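You operate a simulated robot arm through the tools that you are given. There is no shell and no other tool. Be economical: measure what you need, move in short steps, check, and stop when the job is done.

Carry out the task below with a simulated two-armed robot. There is one attempt and no reset: what you move stays moved.

Task
Take the paper bundle on the top of the green table and put it away on the top of the counter. Take the lid off the teal box and lay it down on the top of the green table. Take the purple wagon and put it in the orange tray. Pull the speaker flap open. Any order will do.

The check looks at the end state, three seconds after you hand in, the way a careful person would. Anything else that was tipped, shoved, dropped, spilled or broken makes it a failure. A push-on lid holds only when it is set on centred and level and pressed home; a screw cap is set on level and turned clockwise until tight.

Robot
Two 7-joint arms with fingered hands on one trunk, on a base that drives. Base frame: it is fixed to the floor where the robot stands at the start and does not move with it; the origin is under the middle of the robot, x ahead of it, y to its left, z up; the surface under the hand at the start is at about z = 0.78. Readings come in m, degrees, newtons and seconds.
The left shoulder is at the start at [0.042, 0.162, 1.061], the right one opposite. Places, roughly: orange tray (30x24x9 cm) [0.4, -2.1, 0.9]; paper bundle [0.75, 0, 0.75]; purple wagon [0.5, -0.75, 0.75]; speaker flap [-10.2, 2.5, 1.6]; teal box [0.5, -0.5, 0.75]; top of the counter [1, 1.5, 0.9]. Payload 4 kg a hand.
Tool frame (each hand has its own): the origin (TCP) lies between the finger pads and is the grasp point; the fingertips stand 0.036 m ahead of it; z points along the fingers, y is the line along which they close. The gripper opens to 0.124 m. The gripper's body begins 0.042 m behind the TCP. The gripper is a hand of 4 fingers: y runs from the thumb to the fingers, the wrist lies at [-0.015, -0.099, -0.189] in the tool frame, and closing takes about 1.5 s.
Orientation is that of the tool frame in the base frame, as a unit quaternion [w, x, y, z]. With the fingers straight down and the wrist toward the robot, the tool's x, y and z point along [0, 1, 0], [1, 0, 0] and [0, 0, -1] of the base frame.

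Tools
- The arms move only by the tool arm_command. It takes "left_rows", "right_rows" or both (then of equal length, played together; a hand with none holds still); each is a list of rows, each an object of numbers (a shift or turn left out is 0, a gripper value left out holds the last): "x", "y", "z": the shift along the base's x, y, z in m; "wx", "wy", "wz": the turn, a rotation vector about the base's x, y, z in degrees. In form: [{"x": .., "y": .., "z": .., "wx": .., "wy": .., "wz": ..}, ...]. A call has 1 to 20 rows; each row is the pose to reach, as a shift and turn from the pose commanded when the call began. "left_claw" and "right_claw" are, for a hand that has rows, the finger opening in m, from 0 to 0.124, set as the call begins (left out, the last holds). Rows are played at 5 a second. More than 0.05 m and 8.6 degrees between two rows, or a gripper value outside its range, and nothing of the call is played. A pose out of reach is approached as far as the arm can. The call stops where the force on the tool passes 40 N (or 10 N more than at its start, if that is more) or the arm is blocked; 0.2 s more then pass. The fingers move at their own pace (about 0.045 m/s each) and stop on an object; they squeeze with about 30 N. The grip force told is the motor's: it shows also when the fingers shut on nothing. Time passes only in rows, and 0.2 s behind the last, so rows that repeat a pose let the fingers close. The reply holds the time, the measured pose of the TCP, the force on the tool along the base axes, the opening and the grip force, in the units named above and with some noise, with the torque about the TCP (base axes, N m) and any sound that the robot's microphone picked up.
- Cameras (640 x 400 px; columns grow to the right, rows downward): "scene" is now at [0.1478, -0.0117, 1.29]; the picture's right is [-0.13, -0.99, 0.02], its down [-0.58, 0.06, -0.82] and it looks along [0.81, -0.11, -0.58] (base axes); focal length 214 px, centre (320, 200). "left" rides on the left gripper at [-0.075, -0.086, -0.123] in its tool frame; the picture's right is [-0.70, -0.34, 0.63], its down [0.64, -0.68, 0.35] and it looks along [0.32, 0.65, 0.69] (tool axes); focal length 275 px, centre (320, 200). "right" rides on the right gripper at [0.075, -0.086, -0.123] in its tool frame; the picture's right is [-0.70, 0.34, -0.63], its down [-0.65, -0.68, 0.35] and it looks along [-0.31, 0.65, 0.69] (tool axes); focal length 275 px, centre (320, 200).
- snapshot(camera): a new picture of that camera. The clock stands still meanwhile.
- raise_lower(by): slides the trunk up (or, below 0, down) by that many m; the arms and the scene camera ride with it, the base frame stays. It gives what a move gives, with no picture.
- base_move(legs): drives the robot by 1 to 6 legs, each [ahead, left, turn to the left] in m, m and degrees, along the robot's own axes; the way and the turn of a leg run together, so that a leg with both is an arc; at most 1.5 m and 180 degrees a leg. The arms and the cameras ride along, it lands a little off, and it stops where it bumps. It gives what a move gives.
- set_grasp(shape, hand): the hand has 4 fingers and takes this shape, open, in about a second: jaw (thumb against the fingers, like two jaws); tri (thumb and two fingers); tip (a fingertip pinch); poke (one finger out to press); point (the index stretched); flat (the hand flat); cup (the hand cupped); fist (a fist). The gripper value then closes the fingers along that shape, each until it touches; the sizes above hold for jaw. It gives what a move gives, with no picture.
- head_to(pan, tilt): turns the head with the scene camera to pan (to the left, within 86 degrees either way) and tilt (down, from -29 to 69), counted from straight ahead of the robot. It gives what a move gives.
- measure_at(camera, pixels): for up to 12 pixels [column, row] of the newest picture of that camera ("zoom" is the newest enlarged one), the place [x, y, z] in the base frame of the surface seen there, good to about 0.003 m. The clock stands still meanwhile.
- zoom(camera, box): a new picture of the part [left, top, right, bottom] of that camera's present view, enlarged. The clock stands still meanwhile.
- job_done(): hands the job in; it is judged then, once.

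Go step by step. Measure first, check grasps and placings, and put right what went wrong. The budget is 110 turns and 100 pictures, counting those below and the enlarged ones. Unless the task says otherwise, let go and move clear before handing in, and close with one line.

The tools are called after "Request:" by a JSON object that holds its "op" and its "data". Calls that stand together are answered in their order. arm_command: Moves the arms, as the interface text tells. Its arguments: {"type":"object","properties":{"left_rows":{"type":"array","items":{"type":"object","properties":{"x":{"type":"number"},"y":{"type":"number"},"z":{"type":"number"},"wx":{"type":"number"},"wy":{"type":"number"},"wz":{"type":"number"}}}},"left_claw":{"type":"number"},"right_rows":{"type":"array","items":{"type":"object","properties":{"x":{"type":"number"},"y":{"type":"number"},"z":{"type":"number"},"wx":{"type":"number"},"wy":{"type":"number"},"wz":{"type":"number"}}}},"right_claw":{"type":"number"}},"required":[]} The other tools are called the same way: raise_lower (by) slides the trunk up or down; set_grasp (shape, hand) gives the hand a shape; base_move (legs) drives the base; head_to (pan, tilt) turns the head that bears the scene camera; snapshot (camera) takes a picture; measure_at (camera, pixels) gives the place of the surface under pixels of a picture; zoom (camera, box) takes an enlarged picture of a part of a camera's view; job_done () hands the job in.

At the start:

```text
clock: 0.0
left_ee_pos: [0.8056, -0.0504, 1.0556]
left_orientation: [0.0, 0.707, 0.707, 0.001]
left_wrist_force: [0.1, 0.7, -0.4]
left_wrist_torque: [0.02, -0.03, -0.02]
left_grip_width: 0.1234
left_finger_force: 0.0
left_shape: jaw
right_ee_pos: [0.4435, -0.5957, 1.1096]
right_orientation: [-0.001, 0.707, 0.707, 0.0]
right_wrist_force: [-0.1, 0.1, -0.3]
right_wrist_torque: [0.03, 0.02, -0.03]
right_grip_width: 0.1232
right_finger_force: 0.1
right_shape: jaw
trunk travel left (down, up): [-0.225, 0.253]
robot x, y, heading: [0.0044, 0.0005, 0.1]
head pan, tilt: [-7.4, 26.6]
```

scene: 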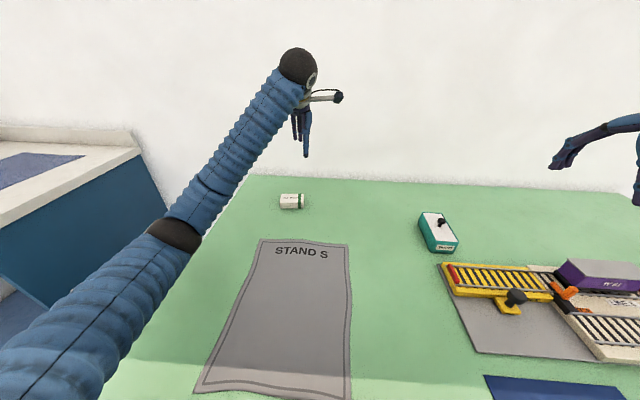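
right: 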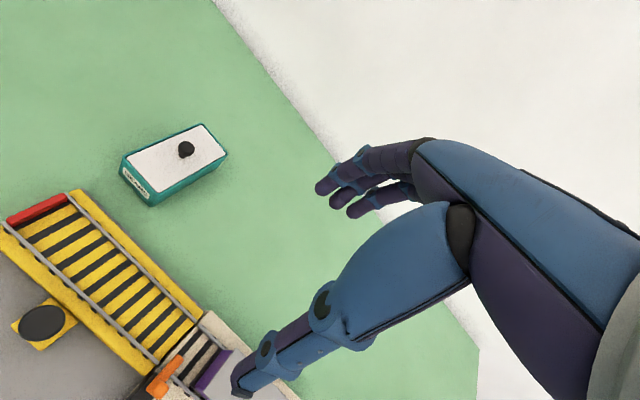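
left: 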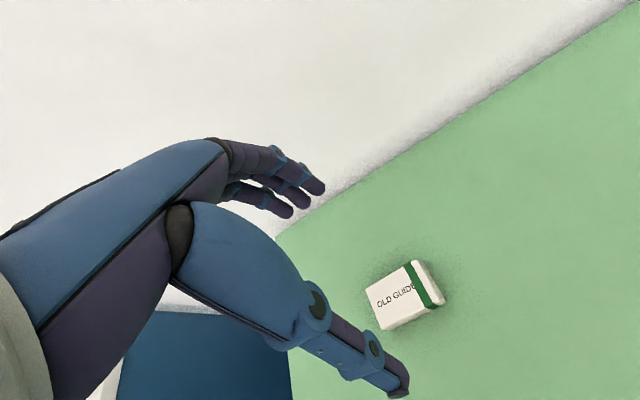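

The scene shows the paper bundle near (291,201), the teal box near (438,232) and the purple wagon near (600,272) on a track. I'll measure these points and look right.

Request:
{"op": "measure_at", "data": {"camera": "scene", "pixels": [[291, 198], [282, 206], [303, 203], [420, 213], [440, 212], [458, 240], [436, 250], [441, 222], [430, 225], [560, 262], [632, 268], [514, 296]]}}

Request:
{"op": "head_to", "data": {"pan": -50, "tilt": 35}}

Request:
{"op": "snapshot", "data": {"camera": "scene"}}

Request:
{"op": "zoom", "data": {"camera": "left", "box": [340, 230, 480, 350]}}

```text
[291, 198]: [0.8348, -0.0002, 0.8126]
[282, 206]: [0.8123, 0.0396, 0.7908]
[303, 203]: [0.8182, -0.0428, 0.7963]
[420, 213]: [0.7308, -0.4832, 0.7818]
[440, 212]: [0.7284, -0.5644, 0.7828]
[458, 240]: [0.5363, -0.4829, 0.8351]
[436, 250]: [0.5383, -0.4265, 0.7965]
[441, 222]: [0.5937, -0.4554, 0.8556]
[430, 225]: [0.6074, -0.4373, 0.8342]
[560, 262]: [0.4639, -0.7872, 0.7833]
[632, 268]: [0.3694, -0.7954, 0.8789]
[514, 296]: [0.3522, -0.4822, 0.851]
```

```text
clock: 1.1
left_ee_pos: [0.8073, -0.0503, 1.0561]
left_orientation: [0.0, 0.707, 0.707, 0.0]
left_wrist_force: [0.0, -0.2, 0.1]
left_wrist_torque: [0.02, -0.01, -0.01]
left_grip_width: 0.1236
left_finger_force: 0.0
left_shape: jaw
right_ee_pos: [0.4423, -0.5973, 1.1096]
right_orientation: [0.0, 0.707, 0.707, 0.0]
right_wrist_force: [-0.1, 0.2, 0.1]
right_wrist_torque: [0.01, 0.02, 0.0]
right_grip_width: 0.1239
right_finger_force: 0.1
right_shape: jaw
trunk travel left (down, up): [-0.225, 0.253]
robot x, y, heading: [0.0, -0.0014, 0.1]
head pan, tilt: [-50.0, 35.0]
```

```text
96 pictures are left
```

scene: 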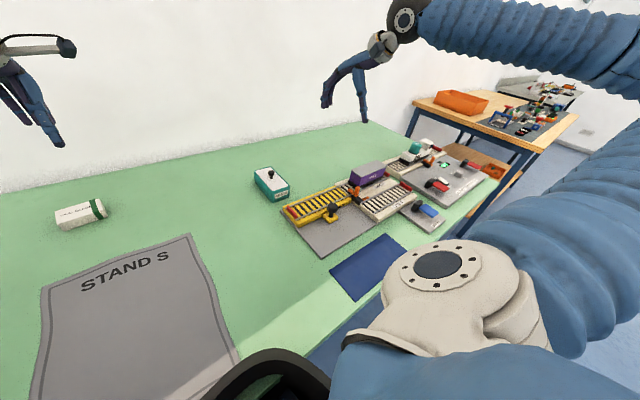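

```text
3.33 times, centred on (410, 290) of left
```

zoom: 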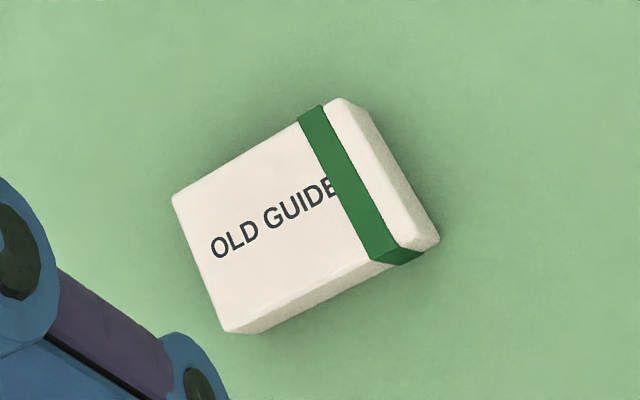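

The orange tray sits on a wooden table at (460,102), and the wagon is at (370,173) on the track. I'll measure the bundle corners and zoom on the wagon.

Request:
{"op": "measure_at", "data": {"camera": "zoom", "pixels": [[175, 200], [340, 100], [395, 255], [225, 325], [290, 220], [435, 240], [300, 315]]}}

Request:
{"op": "zoom", "data": {"camera": "scene", "box": [240, 130, 500, 280]}}

Request:
{"op": "measure_at", "data": {"camera": "scene", "pixels": [[351, 178], [385, 165], [386, 177], [370, 166], [365, 187], [266, 182], [264, 170], [286, 182], [277, 195], [437, 95], [487, 101], [470, 113]]}}

```text
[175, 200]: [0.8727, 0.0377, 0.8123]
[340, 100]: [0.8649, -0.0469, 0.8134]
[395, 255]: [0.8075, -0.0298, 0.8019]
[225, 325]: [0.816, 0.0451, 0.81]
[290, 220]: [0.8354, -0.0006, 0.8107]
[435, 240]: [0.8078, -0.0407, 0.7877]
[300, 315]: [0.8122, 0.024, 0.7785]
```

```text
2.46 times, centred on (370, 205) of scene
```

zoom: 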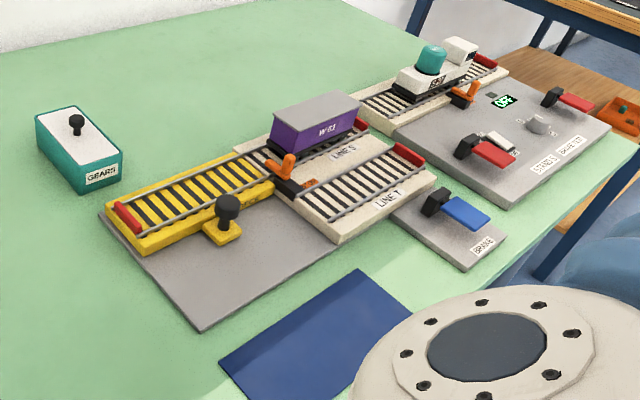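

```text
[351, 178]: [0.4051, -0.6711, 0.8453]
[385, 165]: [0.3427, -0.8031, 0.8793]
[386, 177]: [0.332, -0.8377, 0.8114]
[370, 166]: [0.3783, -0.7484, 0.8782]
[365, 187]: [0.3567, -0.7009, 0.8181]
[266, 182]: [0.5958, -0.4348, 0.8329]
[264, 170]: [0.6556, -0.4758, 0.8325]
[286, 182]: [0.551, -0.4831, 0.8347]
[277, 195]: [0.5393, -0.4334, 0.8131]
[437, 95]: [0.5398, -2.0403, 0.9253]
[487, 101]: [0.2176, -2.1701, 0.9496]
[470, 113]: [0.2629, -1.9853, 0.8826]
```

The bundle centre is about (0.840, 0.000), its top is at 0.812, and it is turned about -5°. I'll move the left hand down over it in steps.

Request:
{"op": "arm_command", "data": {"left_rows": [{"x": 0.015, "y": 0.025, "z": -0.03, "wz": -2.5}, {"x": 0.033, "y": 0.05, "z": -0.06, "wz": -5}, {"x": 0.033, "y": 0.05, "z": -0.1, "wz": -5}, {"x": 0.033, "y": 0.05, "z": -0.14, "wz": -5}, {"x": 0.033, "y": 0.05, "z": -0.16, "wz": -5}, {"x": 0.033, "y": 0.05, "z": -0.16, "wz": -5}], "left_claw": 0.124}}

Request:
{"op": "snapshot", "data": {"camera": "left"}}

Request:
{"op": "head_to", "data": {"pan": 0, "tilt": 30}}

Request:
{"op": "snapshot", "data": {"camera": "scene"}}

```text
clock: 2.4
left_ee_pos: [0.85, 0.0113, 1.0305]
left_orientation: [0.052, 0.729, 0.68, 0.065]
left_wrist_force: [0.1, 0.2, 0.0]
left_wrist_torque: [0.01, -0.01, 0.01]
left_grip_width: 0.1236
left_finger_force: 0.1
left_shape: jaw
right_ee_pos: [0.434, -0.5976, 1.1117]
right_orientation: [0.001, 0.705, 0.709, 0.006]
right_wrist_force: [0.7, -1.0, -0.2]
right_wrist_torque: [0.05, 0.02, 0.03]
right_grip_width: 0.1237
right_finger_force: 0.1
right_shape: jaw
trunk travel left (down, up): [-0.225, 0.253]
robot x, y, heading: [-0.0003, 0.0017, 0.4]
head pan, tilt: [-50.0, 35.0]
stopped in row 6 (left hand): the arm was blocked; the commanded pose is now the measured one
```

```text
93 pictures are left
```

left: 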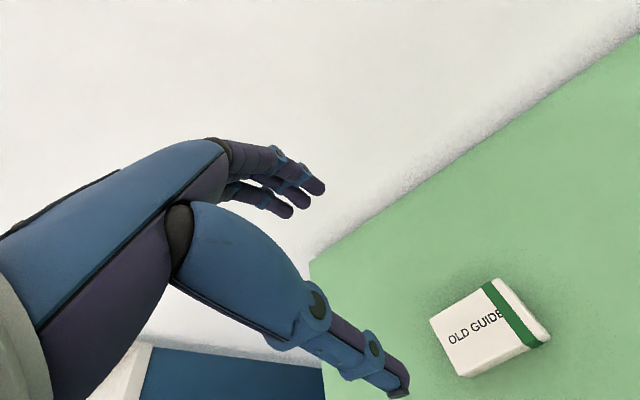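

```text
clock: 3.6
left_ee_pos: [0.8477, 0.009, 1.0312]
left_orientation: [0.054, 0.73, 0.678, 0.065]
left_wrist_force: [-0.6, -0.3, -0.1]
left_wrist_torque: [-0.01, 0.03, 0.0]
left_grip_width: 0.1236
left_finger_force: 0.1
left_shape: jaw
right_ee_pos: [0.4357, -0.5953, 1.1133]
right_orientation: [0.003, 0.706, 0.708, 0.006]
right_wrist_force: [-0.3, 0.2, 0.8]
right_wrist_torque: [-0.01, 0.0, 0.01]
right_grip_width: 0.1236
right_finger_force: 0.1
right_shape: jaw
trunk travel left (down, up): [-0.225, 0.253]
robot x, y, heading: [0.002, 0.0055, 0.6]
head pan, tilt: [0.0, 30.0]
```

```text
92 pictures are left
```

scene: 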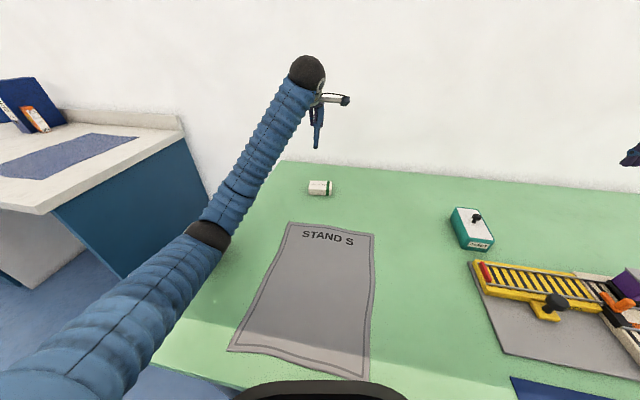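

The left arm was blocked at z 1.03 and the base turned slightly, so something on the arm touched. I'll measure the elbow at (205,235) and the table edge.

Request:
{"op": "measure_at", "data": {"camera": "scene", "pixels": [[205, 235], [225, 215], [180, 262], [130, 310], [300, 75], [165, 367], [230, 385], [190, 300], [130, 140], [45, 210], [210, 215], [100, 120]]}}

Request:
{"op": "head_to", "data": {"pan": 60, "tilt": 45}}

Request:
{"op": "snapshot", "data": {"camera": "scene"}}

```text
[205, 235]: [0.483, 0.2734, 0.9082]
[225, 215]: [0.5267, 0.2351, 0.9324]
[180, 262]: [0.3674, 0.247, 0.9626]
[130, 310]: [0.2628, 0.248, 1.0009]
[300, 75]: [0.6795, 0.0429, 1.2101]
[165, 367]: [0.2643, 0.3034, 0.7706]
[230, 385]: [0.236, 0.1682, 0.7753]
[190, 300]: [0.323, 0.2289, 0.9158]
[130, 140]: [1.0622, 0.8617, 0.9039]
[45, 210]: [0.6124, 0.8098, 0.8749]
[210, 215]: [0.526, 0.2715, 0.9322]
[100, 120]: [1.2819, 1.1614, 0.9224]
```

```text
clock: 4.9
left_ee_pos: [0.849, 0.0093, 1.0308]
left_orientation: [0.053, 0.731, 0.678, 0.065]
left_wrist_force: [0.4, -0.4, -0.5]
left_wrist_torque: [0.0, -0.04, -0.01]
left_grip_width: 0.1236
left_finger_force: 0.1
left_shape: jaw
right_ee_pos: [0.4337, -0.5955, 1.1148]
right_orientation: [0.003, 0.706, 0.708, 0.005]
right_wrist_force: [-0.1, 0.3, -0.3]
right_wrist_torque: [0.0, 0.01, 0.01]
right_grip_width: 0.1236
right_finger_force: 0.1
right_shape: jaw
trunk travel left (down, up): [-0.225, 0.253]
robot x, y, heading: [-0.0007, 0.0052, 0.1]
head pan, tilt: [60.0, 45.0]
```

```text
91 pictures are left
```

scene: 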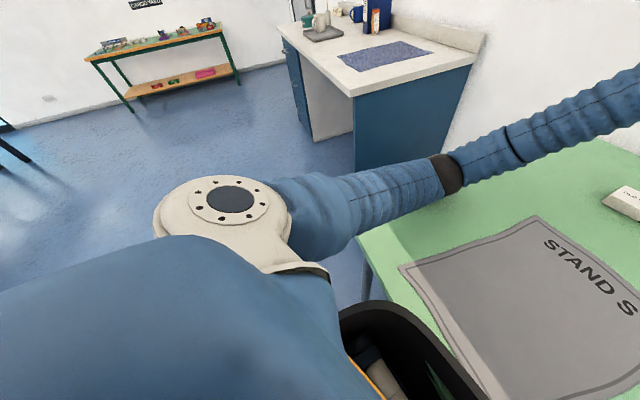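

The elbow (top near 0.95, bottom close to the table at 0.775) seems to have touched the table. I'll raise the trunk so the elbow stays clear, then re-level the hand.

Request:
{"op": "raise_lower", "data": {"by": 0.15}}

Request:
{"op": "arm_command", "data": {"left_rows": [{"x": 0.0, "y": 0, "z": 0.0, "wy": 4.8}, {"x": -0.005, "y": -0.005, "z": -0.02, "wy": 9.6, "wz": -0.7}, {"x": -0.009, "y": -0.009, "z": -0.05, "wy": 9.6, "wz": -0.7}, {"x": -0.009, "y": -0.009, "z": -0.09, "wy": 9.6, "wz": -0.7}, {"x": -0.009, "y": -0.009, "z": -0.13, "wy": 9.6, "wz": -0.7}, {"x": -0.009, "y": -0.009, "z": -0.17, "wy": 9.6, "wz": -0.7}, {"x": -0.009, "y": -0.009, "z": -0.21, "wy": 9.6, "wz": -0.7}, {"x": -0.009, "y": -0.009, "z": -0.21, "wy": 9.6, "wz": -0.7}]}}

Request:
{"op": "snapshot", "data": {"camera": "scene"}}

```text
clock: 6.7
left_ee_pos: [0.8584, 0.0113, 1.1567]
left_orientation: [0.044, 0.732, 0.678, 0.053]
left_wrist_force: [-0.4, 1.0, -0.2]
left_wrist_torque: [0.05, -0.01, -0.04]
left_grip_width: 0.1238
left_finger_force: 0.0
left_shape: jaw
right_ee_pos: [0.4456, -0.5938, 1.2582]
right_orientation: [-0.001, 0.706, 0.708, 0.0]
right_wrist_force: [0.0, -0.3, 0.0]
right_wrist_torque: [0.01, 0.02, -0.02]
right_grip_width: 0.1238
right_finger_force: 0.0
right_shape: jaw
trunk travel left (down, up): [-0.375, 0.103]
robot x, y, heading: [0.0023, -0.0004, 0.1]
head pan, tilt: [60.0, 45.0]
```

```text
clock: 8.5
left_ee_pos: [0.8481, 0.0011, 0.9473]
left_orientation: [-0.012, 0.737, 0.676, -0.008]
left_wrist_force: [-0.7, -0.7, 0.2]
left_wrist_torque: [0.0, 0.0, -0.02]
left_grip_width: 0.1237
left_finger_force: 0.0
left_shape: jaw
right_ee_pos: [0.4445, -0.5937, 1.2603]
right_orientation: [0.0, 0.706, 0.709, 0.001]
right_wrist_force: [0.3, -0.6, -0.7]
right_wrist_torque: [0.02, 0.0, 0.01]
right_grip_width: 0.1239
right_finger_force: 0.1
right_shape: jaw
trunk travel left (down, up): [-0.375, 0.103]
robot x, y, heading: [-0.0002, 0.0016, -0.3]
head pan, tilt: [60.0, 45.0]
```

```text
90 pictures are left
```

scene: 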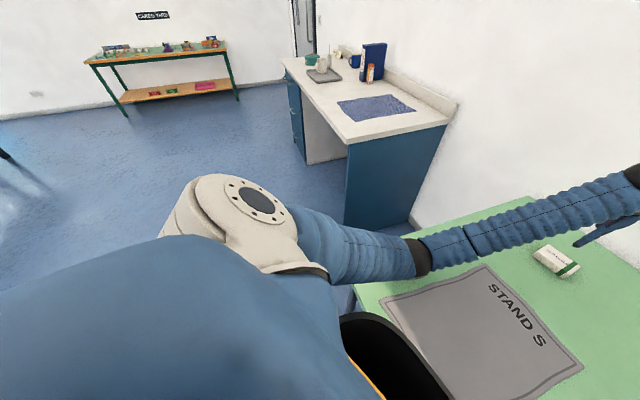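

The arm moved freely: the hand is at z 0.947 and nearly level. I'll descend the remaining 0.13 m and then close.

Request:
{"op": "arm_command", "data": {"left_rows": [{"x": -0.006, "y": -0.001, "z": -0.04, "wy": -1.7}, {"x": -0.008, "y": -0.001, "z": -0.075, "wy": -1.7}, {"x": -0.008, "y": -0.001, "z": -0.105, "wy": -1.7}, {"x": -0.008, "y": -0.001, "z": -0.127, "wy": -1.7}, {"x": -0.008, "y": -0.001, "z": -0.127, "wy": -1.7}]}}

Request:
{"op": "snapshot", "data": {"camera": "left"}}

Request:
{"op": "head_to", "data": {"pan": 0, "tilt": 40}}

Request:
{"op": "zoom", "data": {"camera": "scene", "box": [220, 80, 420, 230]}}

```text
clock: 9.9
left_ee_pos: [0.8696, 0.0074, 0.9065]
left_orientation: [0.032, 0.733, 0.678, 0.043]
left_wrist_force: [-0.4, 0.5, 0.8]
left_wrist_torque: [0.03, 0.0, -0.04]
left_grip_width: 0.1236
left_finger_force: 0.0
left_shape: jaw
right_ee_pos: [0.4382, -0.595, 1.2586]
right_orientation: [0.001, 0.706, 0.709, 0.004]
right_wrist_force: [-0.2, -0.9, 0.4]
right_wrist_torque: [0.04, -0.04, 0.01]
right_grip_width: 0.1235
right_finger_force: 0.0
right_shape: jaw
trunk travel left (down, up): [-0.375, 0.103]
robot x, y, heading: [-0.0005, 0.0044, 0.3]
head pan, tilt: [60.0, 45.0]
stopped in row 5 (left hand): the arm was blocked; the commanded pose is now the measured one
```

```text
89 pictures are left
```

left: 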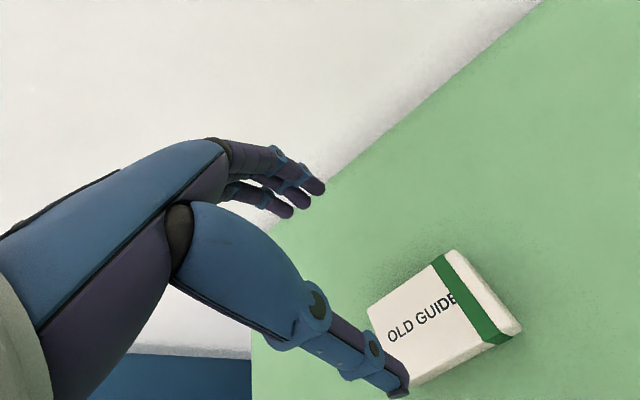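

```text
clock: 11.2
left_ee_pos: [0.8708, 0.0061, 0.9041]
left_orientation: [0.031, 0.735, 0.676, 0.042]
left_wrist_force: [-0.6, -0.5, 0.0]
left_wrist_torque: [-0.03, 0.01, 0.01]
left_grip_width: 0.1235
left_finger_force: 0.1
left_shape: jaw
right_ee_pos: [0.4393, -0.5927, 1.2618]
right_orientation: [0.002, 0.705, 0.709, 0.003]
right_wrist_force: [0.5, -1.0, 0.1]
right_wrist_torque: [0.01, -0.03, 0.02]
right_grip_width: 0.1234
right_finger_force: 0.1
right_shape: jaw
trunk travel left (down, up): [-0.375, 0.103]
robot x, y, heading: [0.0043, 0.0019, 0.1]
head pan, tilt: [0.0, 40.0]
```

```text
2.67 times, centred on (320, 155) of scene
```

zoom: 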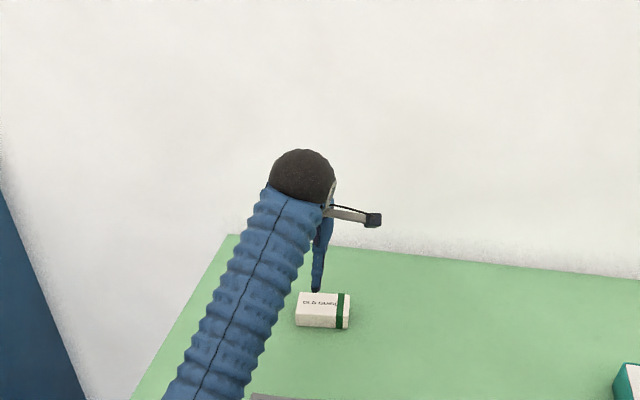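

The arm is blocked again at z 0.906. The target is likely awkward straight ahead, since the reach is quoted 20° to the hand's own side. I'll lift the hand and turn the base 20° right.

Request:
{"op": "arm_command", "data": {"left_rows": [{"z": 0.03, "wy": 3}, {"z": 0.07, "wy": 6}, {"z": 0.11, "wy": 6}, {"z": 0.15, "wy": 6}, {"z": 0.19, "wy": 6}]}}

Request:
{"op": "base_move", "data": {"legs": [[0, 0, -20]]}}

Request:
{"op": "snapshot", "data": {"camera": "scene"}}

```text
clock: 12.4
left_ee_pos: [0.8703, 0.0071, 1.0811]
left_orientation: [-0.009, 0.736, 0.677, -0.004]
left_wrist_force: [0.1, -0.2, 0.5]
left_wrist_torque: [-0.01, -0.03, 0.0]
left_grip_width: 0.124
left_finger_force: 0.0
left_shape: jaw
right_ee_pos: [0.4458, -0.5927, 1.2598]
right_orientation: [0.0, 0.706, 0.708, 0.0]
right_wrist_force: [-0.4, 0.0, 0.0]
right_wrist_torque: [-0.04, 0.03, 0.0]
right_grip_width: 0.1234
right_finger_force: 0.0
right_shape: jaw
trunk travel left (down, up): [-0.375, 0.103]
robot x, y, heading: [0.0028, 0.0048, 0.1]
head pan, tilt: [0.0, 40.0]
```

```text
clock: 13.8
left_ee_pos: [0.8172, -0.2946, 1.0805]
left_orientation: [-0.01, 0.843, 0.537, -0.001]
left_wrist_force: [0.1, -0.2, 1.0]
left_wrist_torque: [0.01, 0.01, 0.01]
left_grip_width: 0.1241
left_finger_force: 0.1
left_shape: jaw
right_ee_pos: [0.2109, -0.71, 1.2601]
right_orientation: [0.0, 0.819, 0.573, 0.001]
right_wrist_force: [0.5, 0.5, 0.1]
right_wrist_torque: [0.02, -0.03, -0.02]
right_grip_width: 0.1238
right_finger_force: 0.1
right_shape: jaw
trunk travel left (down, up): [-0.375, 0.103]
robot x, y, heading: [0.0005, -0.001, -20.0]
head pan, tilt: [0.0, 40.0]
```

```text
87 pictures are left
```

scene: 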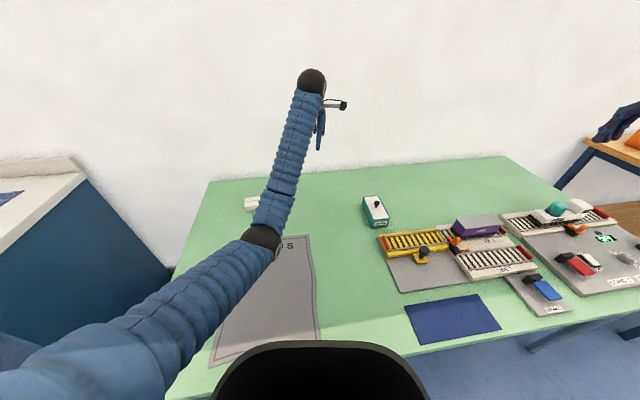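

Now the base is turned, I'll swing the left hand back over the bundle at height (yaw +20°), then go down.

Request:
{"op": "arm_command", "data": {"left_rows": [{"x": 0.01, "y": 0.042, "wz": 3}, {"x": 0.02, "y": 0.084, "wz": 6}, {"x": 0.03, "y": 0.126, "wz": 9}, {"x": 0.03, "y": 0.168, "wz": 12}, {"x": 0.03, "y": 0.21, "wz": 15}, {"x": 0.025, "y": 0.252, "wz": 18}, {"x": 0.023, "y": 0.295, "wz": 19.7}, {"x": 0.023, "y": 0.295, "z": -0.04, "wz": 19.7}, {"x": 0.023, "y": 0.295, "z": -0.08, "wz": 19.7}, {"x": 0.023, "y": 0.295, "z": -0.12, "wz": 19.7}, {"x": 0.023, "y": 0.295, "z": -0.16, "wz": 19.7}, {"x": 0.023, "y": 0.295, "z": -0.19, "wz": 19.7}, {"x": 0.023, "y": 0.295, "z": -0.19, "wz": 19.7}]}}

Request:
{"op": "snapshot", "data": {"camera": "left"}}

Request:
{"op": "snapshot", "data": {"camera": "scene"}}

```text
clock: 16.6
left_ee_pos: [0.8785, -0.0026, 1.0158]
left_orientation: [0.059, 0.733, 0.676, 0.039]
left_wrist_force: [-0.4, 0.8, -0.1]
left_wrist_torque: [0.0, 0.0, -0.02]
left_grip_width: 0.1237
left_finger_force: 0.0
left_shape: jaw
right_ee_pos: [0.2068, -0.71, 1.2592]
right_orientation: [0.002, 0.818, 0.575, 0.004]
right_wrist_force: [-0.2, 0.5, 0.5]
right_wrist_torque: [0.03, 0.0, 0.02]
right_grip_width: 0.1238
right_finger_force: 0.1
right_shape: jaw
trunk travel left (down, up): [-0.375, 0.103]
robot x, y, heading: [0.0068, 0.0024, -19.7]
head pan, tilt: [0.0, 40.0]
stopped in row 13 (left hand): the arm was blocked; the commanded pose is now the measured one
```

```text
86 pictures are left
```

left: 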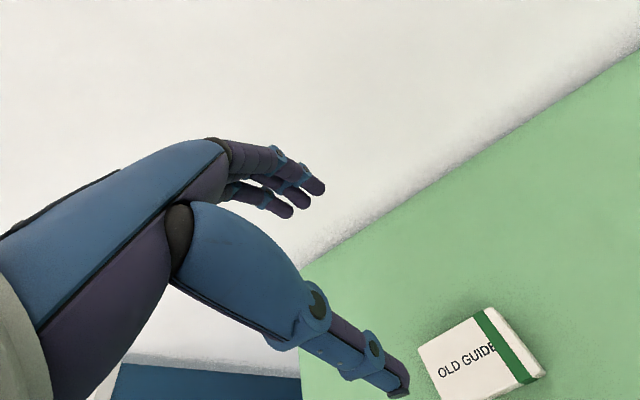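

```text
85 pictures are left
```

scene: 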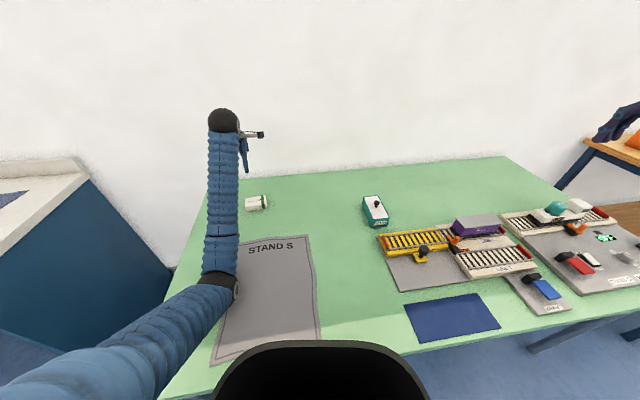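

Blocked even higher this time. I'll measure where the elbow and upper arm are relative to the table.

Request:
{"op": "measure_at", "data": {"camera": "scene", "pixels": [[215, 278], [205, 295], [232, 300], [220, 240], [160, 310], [200, 335], [60, 370], [220, 120], [225, 180], [245, 165]]}}

Request:
{"op": "zoom", "data": {"camera": "scene", "box": [120, 220, 320, 380]}}

```text
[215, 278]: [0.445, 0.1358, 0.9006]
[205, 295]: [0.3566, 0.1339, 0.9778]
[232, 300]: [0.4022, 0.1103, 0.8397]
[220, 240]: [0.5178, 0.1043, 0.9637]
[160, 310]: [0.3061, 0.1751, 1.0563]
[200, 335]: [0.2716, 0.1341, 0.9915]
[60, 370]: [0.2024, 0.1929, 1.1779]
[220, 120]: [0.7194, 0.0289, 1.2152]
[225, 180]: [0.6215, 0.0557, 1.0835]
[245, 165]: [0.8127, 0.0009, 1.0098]
```

```text
2.50 times, centred on (220, 300) of scene
```

zoom: 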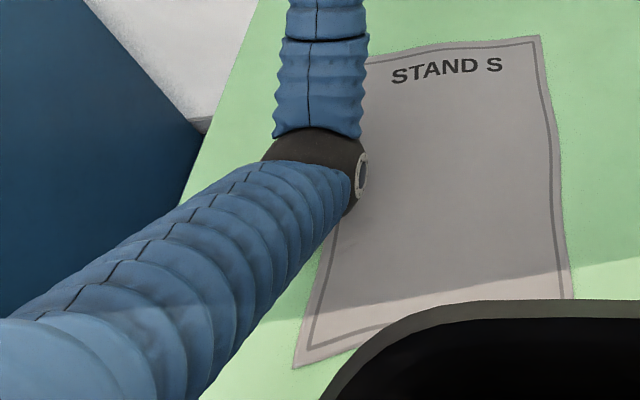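

The elbow hangs to about z 0.84–0.90 over the table edge, so it is too folded. I'll raise the trunk more and back off 0.1 m so the arm stretches out.

Request:
{"op": "raise_lower", "data": {"by": 0.1}}

Request:
{"op": "base_move", "data": {"legs": [[-0.1, 0, 0]]}}

```text
clock: 17.9
left_ee_pos: [0.8831, -0.0036, 1.0999]
left_orientation: [0.05, 0.734, 0.676, 0.033]
left_wrist_force: [1.1, 0.2, -0.5]
left_wrist_torque: [0.0, 0.05, -0.01]
left_grip_width: 0.1239
left_finger_force: 0.1
left_shape: jaw
right_ee_pos: [0.2184, -0.71, 1.3593]
right_orientation: [-0.002, 0.818, 0.575, 0.0]
right_wrist_force: [0.0, -0.3, 0.6]
right_wrist_torque: [0.01, 0.03, -0.04]
right_grip_width: 0.1237
right_finger_force: 0.1
right_shape: jaw
trunk travel left (down, up): [-0.475, 0.003]
robot x, y, heading: [0.0021, 0.0045, -20.1]
head pan, tilt: [0.0, 40.0]
```

```text
clock: 19.1
left_ee_pos: [0.7876, 0.0318, 1.1009]
left_orientation: [0.051, 0.733, 0.677, 0.033]
left_wrist_force: [-0.5, 0.4, -0.4]
left_wrist_torque: [0.02, 0.01, 0.02]
left_grip_width: 0.124
left_finger_force: 0.0
left_shape: jaw
right_ee_pos: [0.1212, -0.6745, 1.3601]
right_orientation: [-0.001, 0.818, 0.575, 0.001]
right_wrist_force: [-0.2, 0.6, 0.4]
right_wrist_torque: [0.01, -0.01, -0.04]
right_grip_width: 0.1237
right_finger_force: 0.0
right_shape: jaw
trunk travel left (down, up): [-0.475, 0.003]
robot x, y, heading: [-0.0914, 0.0308, -19.4]
head pan, tilt: [0.0, 40.0]
```

Both moves worked. I'll level the hand and lower it to z 0.90 above the bundle.

Request:
{"op": "arm_command", "data": {"left_rows": [{"x": 0.026, "y": -0.016, "wx": 0.9, "wy": 3.4}, {"x": 0.052, "y": -0.032, "wx": 1.75, "wy": 6.7}, {"x": 0.052, "y": -0.032, "z": -0.04, "wx": 1.75, "wy": 6.7}, {"x": 0.052, "y": -0.032, "z": -0.08, "wx": 1.75, "wy": 6.7}, {"x": 0.052, "y": -0.032, "z": -0.12, "wx": 1.75, "wy": 6.7}, {"x": 0.052, "y": -0.032, "z": -0.16, "wx": 1.75, "wy": 6.7}, {"x": 0.052, "y": -0.032, "z": -0.2, "wx": 1.75, "wy": 6.7}, {"x": 0.052, "y": -0.032, "z": -0.2, "wx": 1.75, "wy": 6.7}]}}

Request:
{"op": "snapshot", "data": {"camera": "left"}}

Request:
{"op": "snapshot", "data": {"camera": "scene"}}

```text
clock: 20.9
left_ee_pos: [0.8411, -0.0013, 0.9004]
left_orientation: [0.0, 0.736, 0.677, 0.0]
left_wrist_force: [0.8, -0.1, 0.2]
left_wrist_torque: [0.01, 0.0, -0.01]
left_grip_width: 0.1239
left_finger_force: 0.1
left_shape: jaw
right_ee_pos: [0.1231, -0.6753, 1.3593]
right_orientation: [-0.001, 0.818, 0.575, 0.0]
right_wrist_force: [0.7, -0.3, 1.0]
right_wrist_torque: [0.01, -0.02, 0.02]
right_grip_width: 0.1235
right_finger_force: 0.1
right_shape: jaw
trunk travel left (down, up): [-0.475, 0.003]
robot x, y, heading: [-0.089, 0.0341, -19.7]
head pan, tilt: [0.0, 40.0]
```

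```text
83 pictures are left
```

left: 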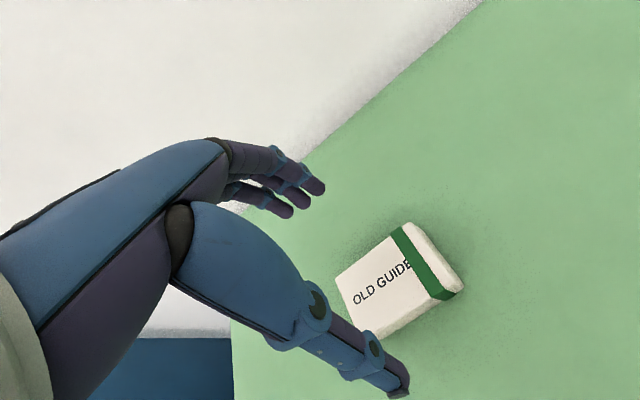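

```text
82 pictures are left
```

scene: 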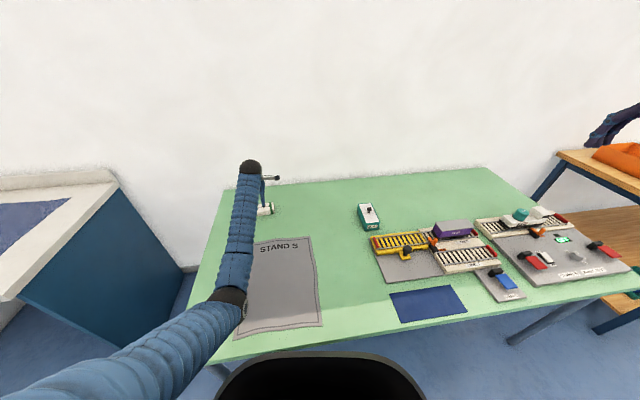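

The hand is exactly above the bundle at z 0.900 and level. I'll descend to 0.818 and check before closing.

Request:
{"op": "arm_command", "data": {"left_rows": [{"z": -0.03}, {"z": -0.06}, {"z": -0.08}, {"z": -0.08}]}}

Request:
{"op": "snapshot", "data": {"camera": "left"}}

```text
clock: 21.9
left_ee_pos: [0.839, -0.0029, 0.8216]
left_orientation: [0.0, 0.736, 0.677, 0.001]
left_wrist_force: [-0.8, 0.3, -0.6]
left_wrist_torque: [-0.01, 0.02, 0.03]
left_grip_width: 0.1237
left_finger_force: 0.0
left_shape: jaw
right_ee_pos: [0.1224, -0.674, 1.3586]
right_orientation: [-0.002, 0.818, 0.576, -0.001]
right_wrist_force: [0.5, 0.0, -0.1]
right_wrist_torque: [0.04, 0.0, 0.0]
right_grip_width: 0.1239
right_finger_force: 0.1
right_shape: jaw
trunk travel left (down, up): [-0.475, 0.003]
robot x, y, heading: [-0.0904, 0.0337, -19.9]
head pan, tilt: [0.0, 40.0]
```

```text
81 pictures are left
```

left: 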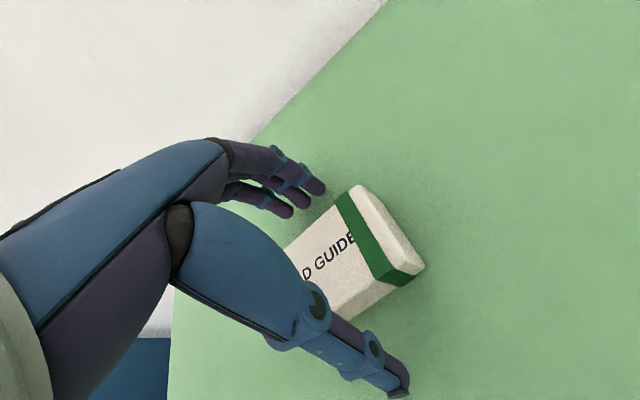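

The bundle lies between thumb and fingers. I'll lower 4 mm more and close, then lift.

Request:
{"op": "arm_command", "data": {"left_rows": [{"z": -0.004}, {"z": -0.004}, {"z": -0.004}, {"z": -0.004}, {"z": -0.004}, {"z": -0.004}, {"z": -0.004}, {"z": -0.004}, {"z": -0.004}, {"z": 0.03}, {"z": 0.06}, {"z": 0.1}, {"z": 0.1}], "left_claw": 0.03}}

Request:
{"op": "snapshot", "data": {"camera": "left"}}

```text
clock: 24.7
left_ee_pos: [0.8386, -0.0004, 0.9201]
left_orientation: [0.0, 0.735, 0.678, 0.001]
left_wrist_force: [-0.3, 0.1, -1.2]
left_wrist_torque: [0.0, 0.02, 0.0]
left_grip_width: 0.0803
left_finger_force: 30.1
left_shape: jaw
right_ee_pos: [0.1231, -0.6744, 1.3598]
right_orientation: [-0.001, 0.818, 0.575, 0.001]
right_wrist_force: [1.0, -0.5, 0.3]
right_wrist_torque: [-0.04, -0.02, 0.0]
right_grip_width: 0.1239
right_finger_force: 0.0
right_shape: jaw
trunk travel left (down, up): [-0.475, 0.003]
robot x, y, heading: [-0.0882, 0.0355, -19.6]
head pan, tilt: [0.0, 40.0]
```

```text
80 pictures are left
```

left: 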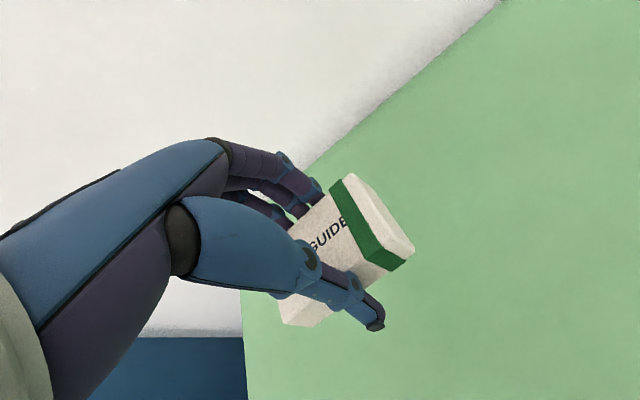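

The bundle is held (opening 0.080, lifted to 0.92). I'll raise it, back off, straighten and drive left to face the counter.

Request:
{"op": "arm_command", "data": {"left_rows": [{"z": 0.04}, {"z": 0.08}, {"z": 0.12}, {"z": 0.12}]}}

Request:
{"op": "base_move", "data": {"legs": [[-0.35, 0, 0], [0, 0, 20], [0, 1.0, 0]]}}

Request:
{"op": "head_to", "data": {"pan": 20, "tilt": 35}}

Request:
{"op": "snapshot", "data": {"camera": "scene"}}

```text
clock: 25.7
left_ee_pos: [0.8399, -0.0008, 1.0391]
left_orientation: [0.0, 0.735, 0.678, 0.0]
left_wrist_force: [-0.1, 0.4, -0.2]
left_wrist_torque: [-0.01, -0.02, 0.01]
left_grip_width: 0.0806
left_finger_force: 29.4
left_shape: jaw
right_ee_pos: [0.1219, -0.6739, 1.3596]
right_orientation: [-0.001, 0.818, 0.575, 0.0]
right_wrist_force: [-0.2, -0.6, 0.2]
right_wrist_torque: [0.03, 0.0, -0.01]
right_grip_width: 0.1236
right_finger_force: 0.0
right_shape: jaw
trunk travel left (down, up): [-0.475, 0.003]
robot x, y, heading: [-0.0927, 0.0346, -19.8]
head pan, tilt: [0.0, 40.0]
```

```text
clock: 33.9
left_ee_pos: [0.4648, 1.4609, 1.0392]
left_orientation: [0.0, 0.606, 0.796, -0.001]
left_wrist_force: [0.6, -0.1, -0.3]
left_wrist_torque: [0.05, 0.02, -0.01]
left_grip_width: 0.0805
left_finger_force: 30.0
left_shape: jaw
right_ee_pos: [0.023, 0.5819, 1.3597]
right_orientation: [-0.001, 0.705, 0.709, -0.001]
right_wrist_force: [0.3, -0.1, -0.2]
right_wrist_torque: [0.0, 0.02, 0.01]
right_grip_width: 0.1236
right_finger_force: 0.0
right_shape: jaw
trunk travel left (down, up): [-0.475, 0.003]
robot x, y, heading: [-0.4186, 1.1778, 0.1]
head pan, tilt: [0.0, 40.0]
```

```text
clock: 34.7
left_ee_pos: [0.4647, 1.4595, 1.0388]
left_orientation: [-0.001, 0.607, 0.795, 0.0]
left_wrist_force: [-0.7, -0.7, -0.3]
left_wrist_torque: [-0.02, -0.01, -0.04]
left_grip_width: 0.0807
left_finger_force: 29.8
left_shape: jaw
right_ee_pos: [0.0249, 0.5821, 1.3589]
right_orientation: [-0.002, 0.705, 0.709, 0.0]
right_wrist_force: [0.3, 0.1, 0.1]
right_wrist_torque: [0.02, -0.01, -0.02]
right_grip_width: 0.1235
right_finger_force: 0.0
right_shape: jaw
trunk travel left (down, up): [-0.475, 0.003]
robot x, y, heading: [-0.4211, 1.1751, 0.1]
head pan, tilt: [20.0, 35.0]
```

```text
79 pictures are left
```

scene: 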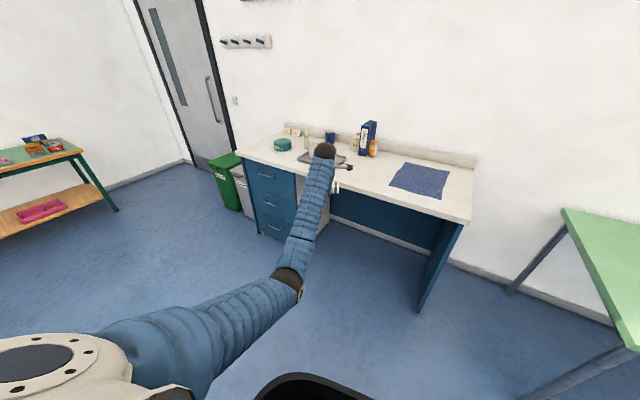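

The counter is ahead, with the blue mat at (420,180) and jars to its left. I'll measure its top to pick a clear spot.

Request:
{"op": "measure_at", "data": {"camera": "scene", "pixels": [[390, 187], [440, 197], [405, 163], [448, 170], [360, 188], [375, 180], [460, 215], [470, 170], [372, 155], [350, 180], [415, 202]]}}

Request:
{"op": "zoom", "data": {"camera": "scene", "box": [230, 110, 490, 270]}}

```text
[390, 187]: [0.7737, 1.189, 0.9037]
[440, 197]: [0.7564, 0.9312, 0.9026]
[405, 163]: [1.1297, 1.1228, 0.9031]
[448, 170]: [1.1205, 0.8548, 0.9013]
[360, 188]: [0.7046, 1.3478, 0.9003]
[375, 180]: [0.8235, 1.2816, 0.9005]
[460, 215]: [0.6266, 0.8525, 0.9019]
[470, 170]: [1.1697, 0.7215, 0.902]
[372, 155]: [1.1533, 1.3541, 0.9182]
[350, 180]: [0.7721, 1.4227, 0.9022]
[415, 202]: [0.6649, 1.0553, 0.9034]
```

```text
2.46 times, centred on (360, 190) of scene
```

zoom: 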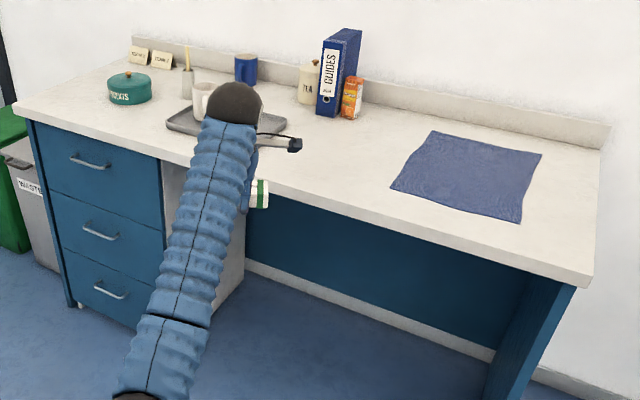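

The spot (0.82, 1.29) between the mat and the tray is clear, and the counter top is at 0.902. I'll drive forward 0.36 and right 0.165, with the hand at 1.039, well above the surface.

Request:
{"op": "base_move", "data": {"legs": [[0.36, -0.165, 0]]}}

Request:
{"op": "snapshot", "data": {"camera": "scene"}}

Request:
{"op": "snapshot", "data": {"camera": "left"}}

```text
clock: 37.2
left_ee_pos: [0.8188, 1.2985, 1.0397]
left_orientation: [0.0, 0.605, 0.796, 0.0]
left_wrist_force: [0.7, 0.8, -1.6]
left_wrist_torque: [0.01, 0.0, 0.0]
left_grip_width: 0.0804
left_finger_force: 30.4
left_shape: jaw
right_ee_pos: [0.3794, 0.4185, 1.359]
right_orientation: [-0.001, 0.704, 0.71, -0.001]
right_wrist_force: [1.0, -0.2, 0.6]
right_wrist_torque: [-0.01, 0.06, 0.0]
right_grip_width: 0.1238
right_finger_force: 0.0
right_shape: jaw
trunk travel left (down, up): [-0.475, 0.003]
robot x, y, heading: [-0.0695, 1.0107, 0.4]
head pan, tilt: [20.0, 35.0]
```

```text
77 pictures are left
```

scene: 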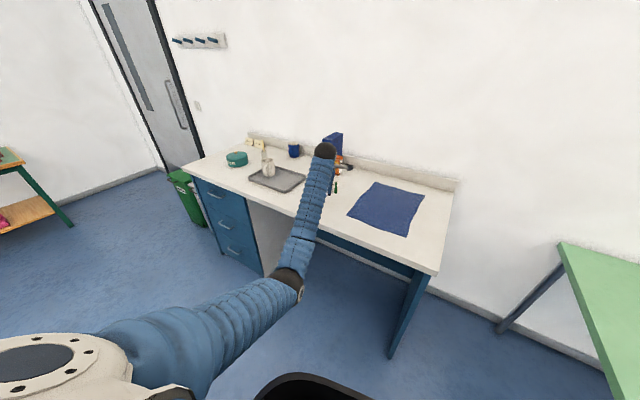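

```text
76 pictures are left
```

left: 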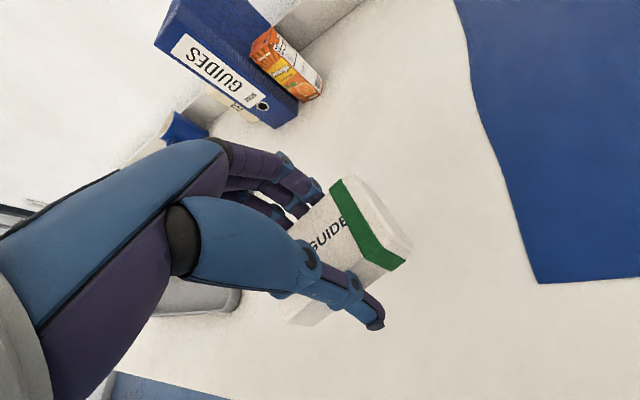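

The hand is at (0.819, 1.299) over bare counter, clear of the binder and mat. I'll lower until contact near TCP z 0.942.

Request:
{"op": "arm_command", "data": {"left_rows": [{"z": -0.035}, {"z": -0.065}, {"z": -0.085}, {"z": -0.092}, {"z": -0.096}, {"z": -0.096}]}}

Request:
{"op": "zoom", "data": {"camera": "left", "box": [240, 140, 480, 350]}}

```text
clock: 38.6
left_ee_pos: [0.8173, 1.2987, 0.9443]
left_orientation: [-0.001, 0.606, 0.796, 0.0]
left_wrist_force: [-0.7, -0.5, -1.6]
left_wrist_torque: [-0.01, 0.0, -0.01]
left_grip_width: 0.0804
left_finger_force: 30.8
left_shape: jaw
right_ee_pos: [0.3781, 0.4198, 1.3592]
right_orientation: [0.0, 0.704, 0.71, -0.001]
right_wrist_force: [0.0, 0.2, 0.1]
right_wrist_torque: [-0.02, 0.03, 0.01]
right_grip_width: 0.1238
right_finger_force: 0.1
right_shape: jaw
trunk travel left (down, up): [-0.475, 0.003]
robot x, y, heading: [-0.0682, 1.0137, 0.4]
head pan, tilt: [20.0, 35.0]
```

```text
1.90 times, centred on (360, 245) of left
```

zoom: 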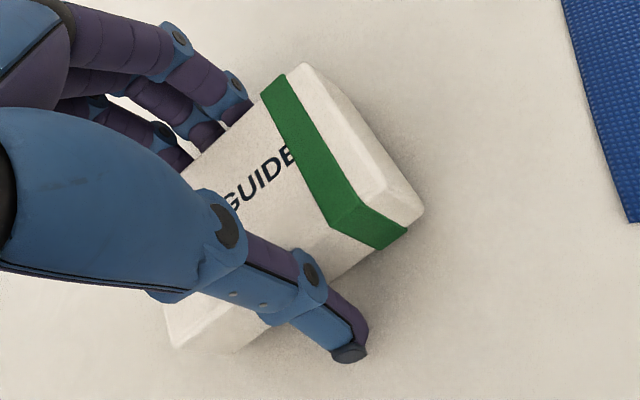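

No contact force yet at 0.944; the bundle is a few millimetres above. I'll creep down until touch.

Request:
{"op": "arm_command", "data": {"left_rows": [{"z": -0.002}, {"z": -0.004}, {"z": -0.006}, {"z": -0.006}]}}

```text
clock: 39.6
left_ee_pos: [0.8173, 1.2991, 0.9398]
left_orientation: [0.001, 0.605, 0.796, 0.001]
left_wrist_force: [1.6, 0.3, 8.7]
left_wrist_torque: [-0.01, -0.1, 0.0]
left_grip_width: 0.0806
left_finger_force: 29.6
left_shape: jaw
right_ee_pos: [0.3788, 0.4194, 1.3603]
right_orientation: [-0.001, 0.704, 0.71, 0.001]
right_wrist_force: [1.0, -0.5, 0.4]
right_wrist_torque: [0.01, -0.02, -0.01]
right_grip_width: 0.1237
right_finger_force: 0.0
right_shape: jaw
trunk travel left (down, up): [-0.475, 0.003]
robot x, y, heading: [-0.0662, 1.015, 0.5]
head pan, tilt: [20.0, 35.0]
```

Contact (8.7 N up): the bundle is on the counter. I'll release and lift straight up.

Request:
{"op": "arm_command", "data": {"left_rows": [{"z": 0.002}, {"z": 0.002}, {"z": 0.002}, {"z": 0.002}, {"z": 0.002}, {"z": 0.002}, {"z": 0.03}, {"z": 0.07}, {"z": 0.11}, {"z": 0.15}, {"z": 0.19}], "left_claw": 0.124}}

Request:
{"op": "snapshot", "data": {"camera": "left"}}

```text
clock: 42.0
left_ee_pos: [0.8161, 1.2979, 1.1264]
left_orientation: [-0.001, 0.606, 0.796, -0.001]
left_wrist_force: [0.6, 0.0, 0.6]
left_wrist_torque: [-0.01, 0.0, -0.03]
left_grip_width: 0.1236
left_finger_force: 0.0
left_shape: jaw
right_ee_pos: [0.3785, 0.4193, 1.3601]
right_orientation: [-0.001, 0.704, 0.71, 0.0]
right_wrist_force: [-0.6, 0.3, 1.0]
right_wrist_torque: [0.02, 0.01, 0.0]
right_grip_width: 0.1237
right_finger_force: 0.1
right_shape: jaw
trunk travel left (down, up): [-0.475, 0.003]
robot x, y, heading: [-0.0684, 1.0131, 0.6]
head pan, tilt: [20.0, 35.0]
```

```text
74 pictures are left
```

left: 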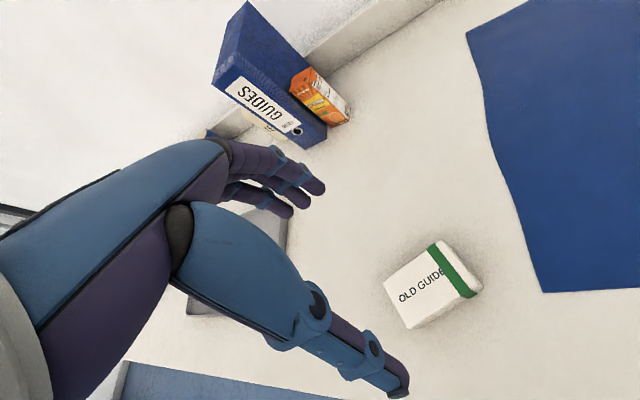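

The bundle rests flat on the counter. Now I'll drive back to the green table for the teal box lid with the right hand, standing at about (-0.24, -0.15).

Request:
{"op": "base_move", "data": {"legs": [[-0.35, 0, -0.6], [0, -1.16, 0], [0.17, 0, 0]]}}

Request:
{"op": "head_to", "data": {"pan": -25, "tilt": 45}}

Request:
{"op": "snapshot", "data": {"camera": "scene"}}

```text
clock: 50.8
left_ee_pos: [0.6382, 0.1083, 1.1252]
left_orientation: [-0.001, 0.612, 0.791, 0.0]
left_wrist_force: [0.1, 0.0, -0.2]
left_wrist_torque: [0.0, 0.03, -0.01]
left_grip_width: 0.1235
left_finger_force: 0.1
left_shape: jaw
right_ee_pos: [0.1854, -0.7622, 1.359]
right_orientation: [-0.001, 0.711, 0.703, 0.0]
right_wrist_force: [0.6, -0.7, -0.7]
right_wrist_torque: [0.01, -0.01, -0.01]
right_grip_width: 0.1237
right_finger_force: 0.0
right_shape: jaw
trunk travel left (down, up): [-0.475, 0.003]
robot x, y, heading: [-0.2524, -0.1559, -0.4]
head pan, tilt: [20.0, 35.0]
```

```text
clock: 52.0
left_ee_pos: [0.6376, 0.1083, 1.1256]
left_orientation: [0.0, 0.613, 0.79, 0.0]
left_wrist_force: [0.4, -0.3, 0.0]
left_wrist_torque: [0.03, -0.02, 0.02]
left_grip_width: 0.1235
left_finger_force: 0.0
left_shape: jaw
right_ee_pos: [0.1847, -0.7624, 1.3596]
right_orientation: [-0.001, 0.711, 0.704, -0.001]
right_wrist_force: [-0.4, 0.0, 0.4]
right_wrist_torque: [0.0, 0.02, 0.01]
right_grip_width: 0.124
right_finger_force: 0.1
right_shape: jaw
trunk travel left (down, up): [-0.475, 0.003]
robot x, y, heading: [-0.2485, -0.1631, -0.6]
head pan, tilt: [-25.0, 45.0]
```

```text
73 pictures are left
```

scene: 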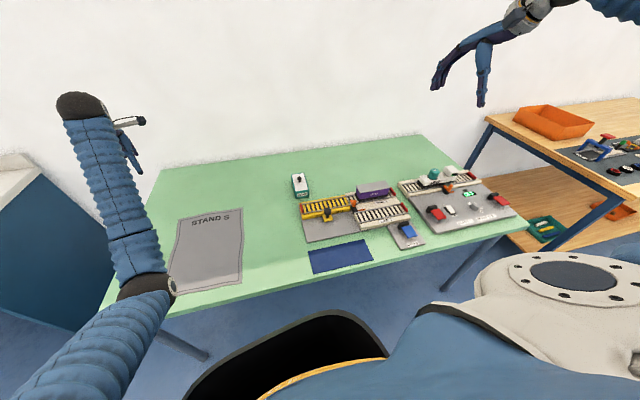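

The scene is good; I'll zoom on the teal box at (300,185) to size the knob and lid.

Request:
{"op": "zoom", "data": {"camera": "scene", "box": [275, 165, 325, 210]}}

```text
8.89 times, centred on (300, 188) of scene
```

zoom: 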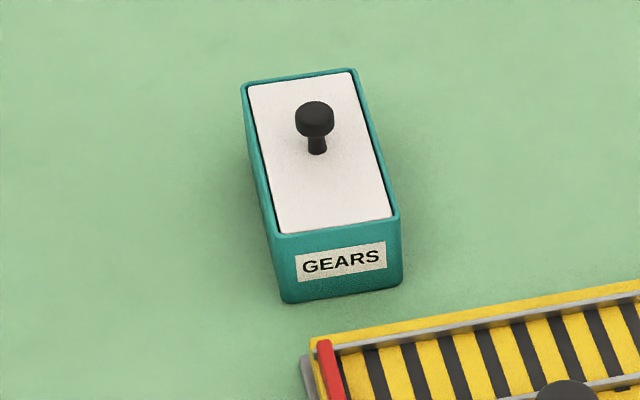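

Request:
{"op": "measure_at", "data": {"camera": "zoom", "pixels": [[314, 112], [300, 118], [330, 118], [317, 140], [250, 85], [352, 73], [388, 215], [278, 230], [320, 180], [300, 140], [292, 300], [450, 120]]}}

```text
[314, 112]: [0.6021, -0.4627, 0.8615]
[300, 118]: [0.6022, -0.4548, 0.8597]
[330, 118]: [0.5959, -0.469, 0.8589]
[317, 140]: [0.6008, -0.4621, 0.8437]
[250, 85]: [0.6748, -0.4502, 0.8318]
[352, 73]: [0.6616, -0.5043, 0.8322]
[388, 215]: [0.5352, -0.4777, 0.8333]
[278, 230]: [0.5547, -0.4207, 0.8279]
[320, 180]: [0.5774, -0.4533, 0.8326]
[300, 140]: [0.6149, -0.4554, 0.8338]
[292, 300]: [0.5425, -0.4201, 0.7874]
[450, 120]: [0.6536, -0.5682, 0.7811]
```

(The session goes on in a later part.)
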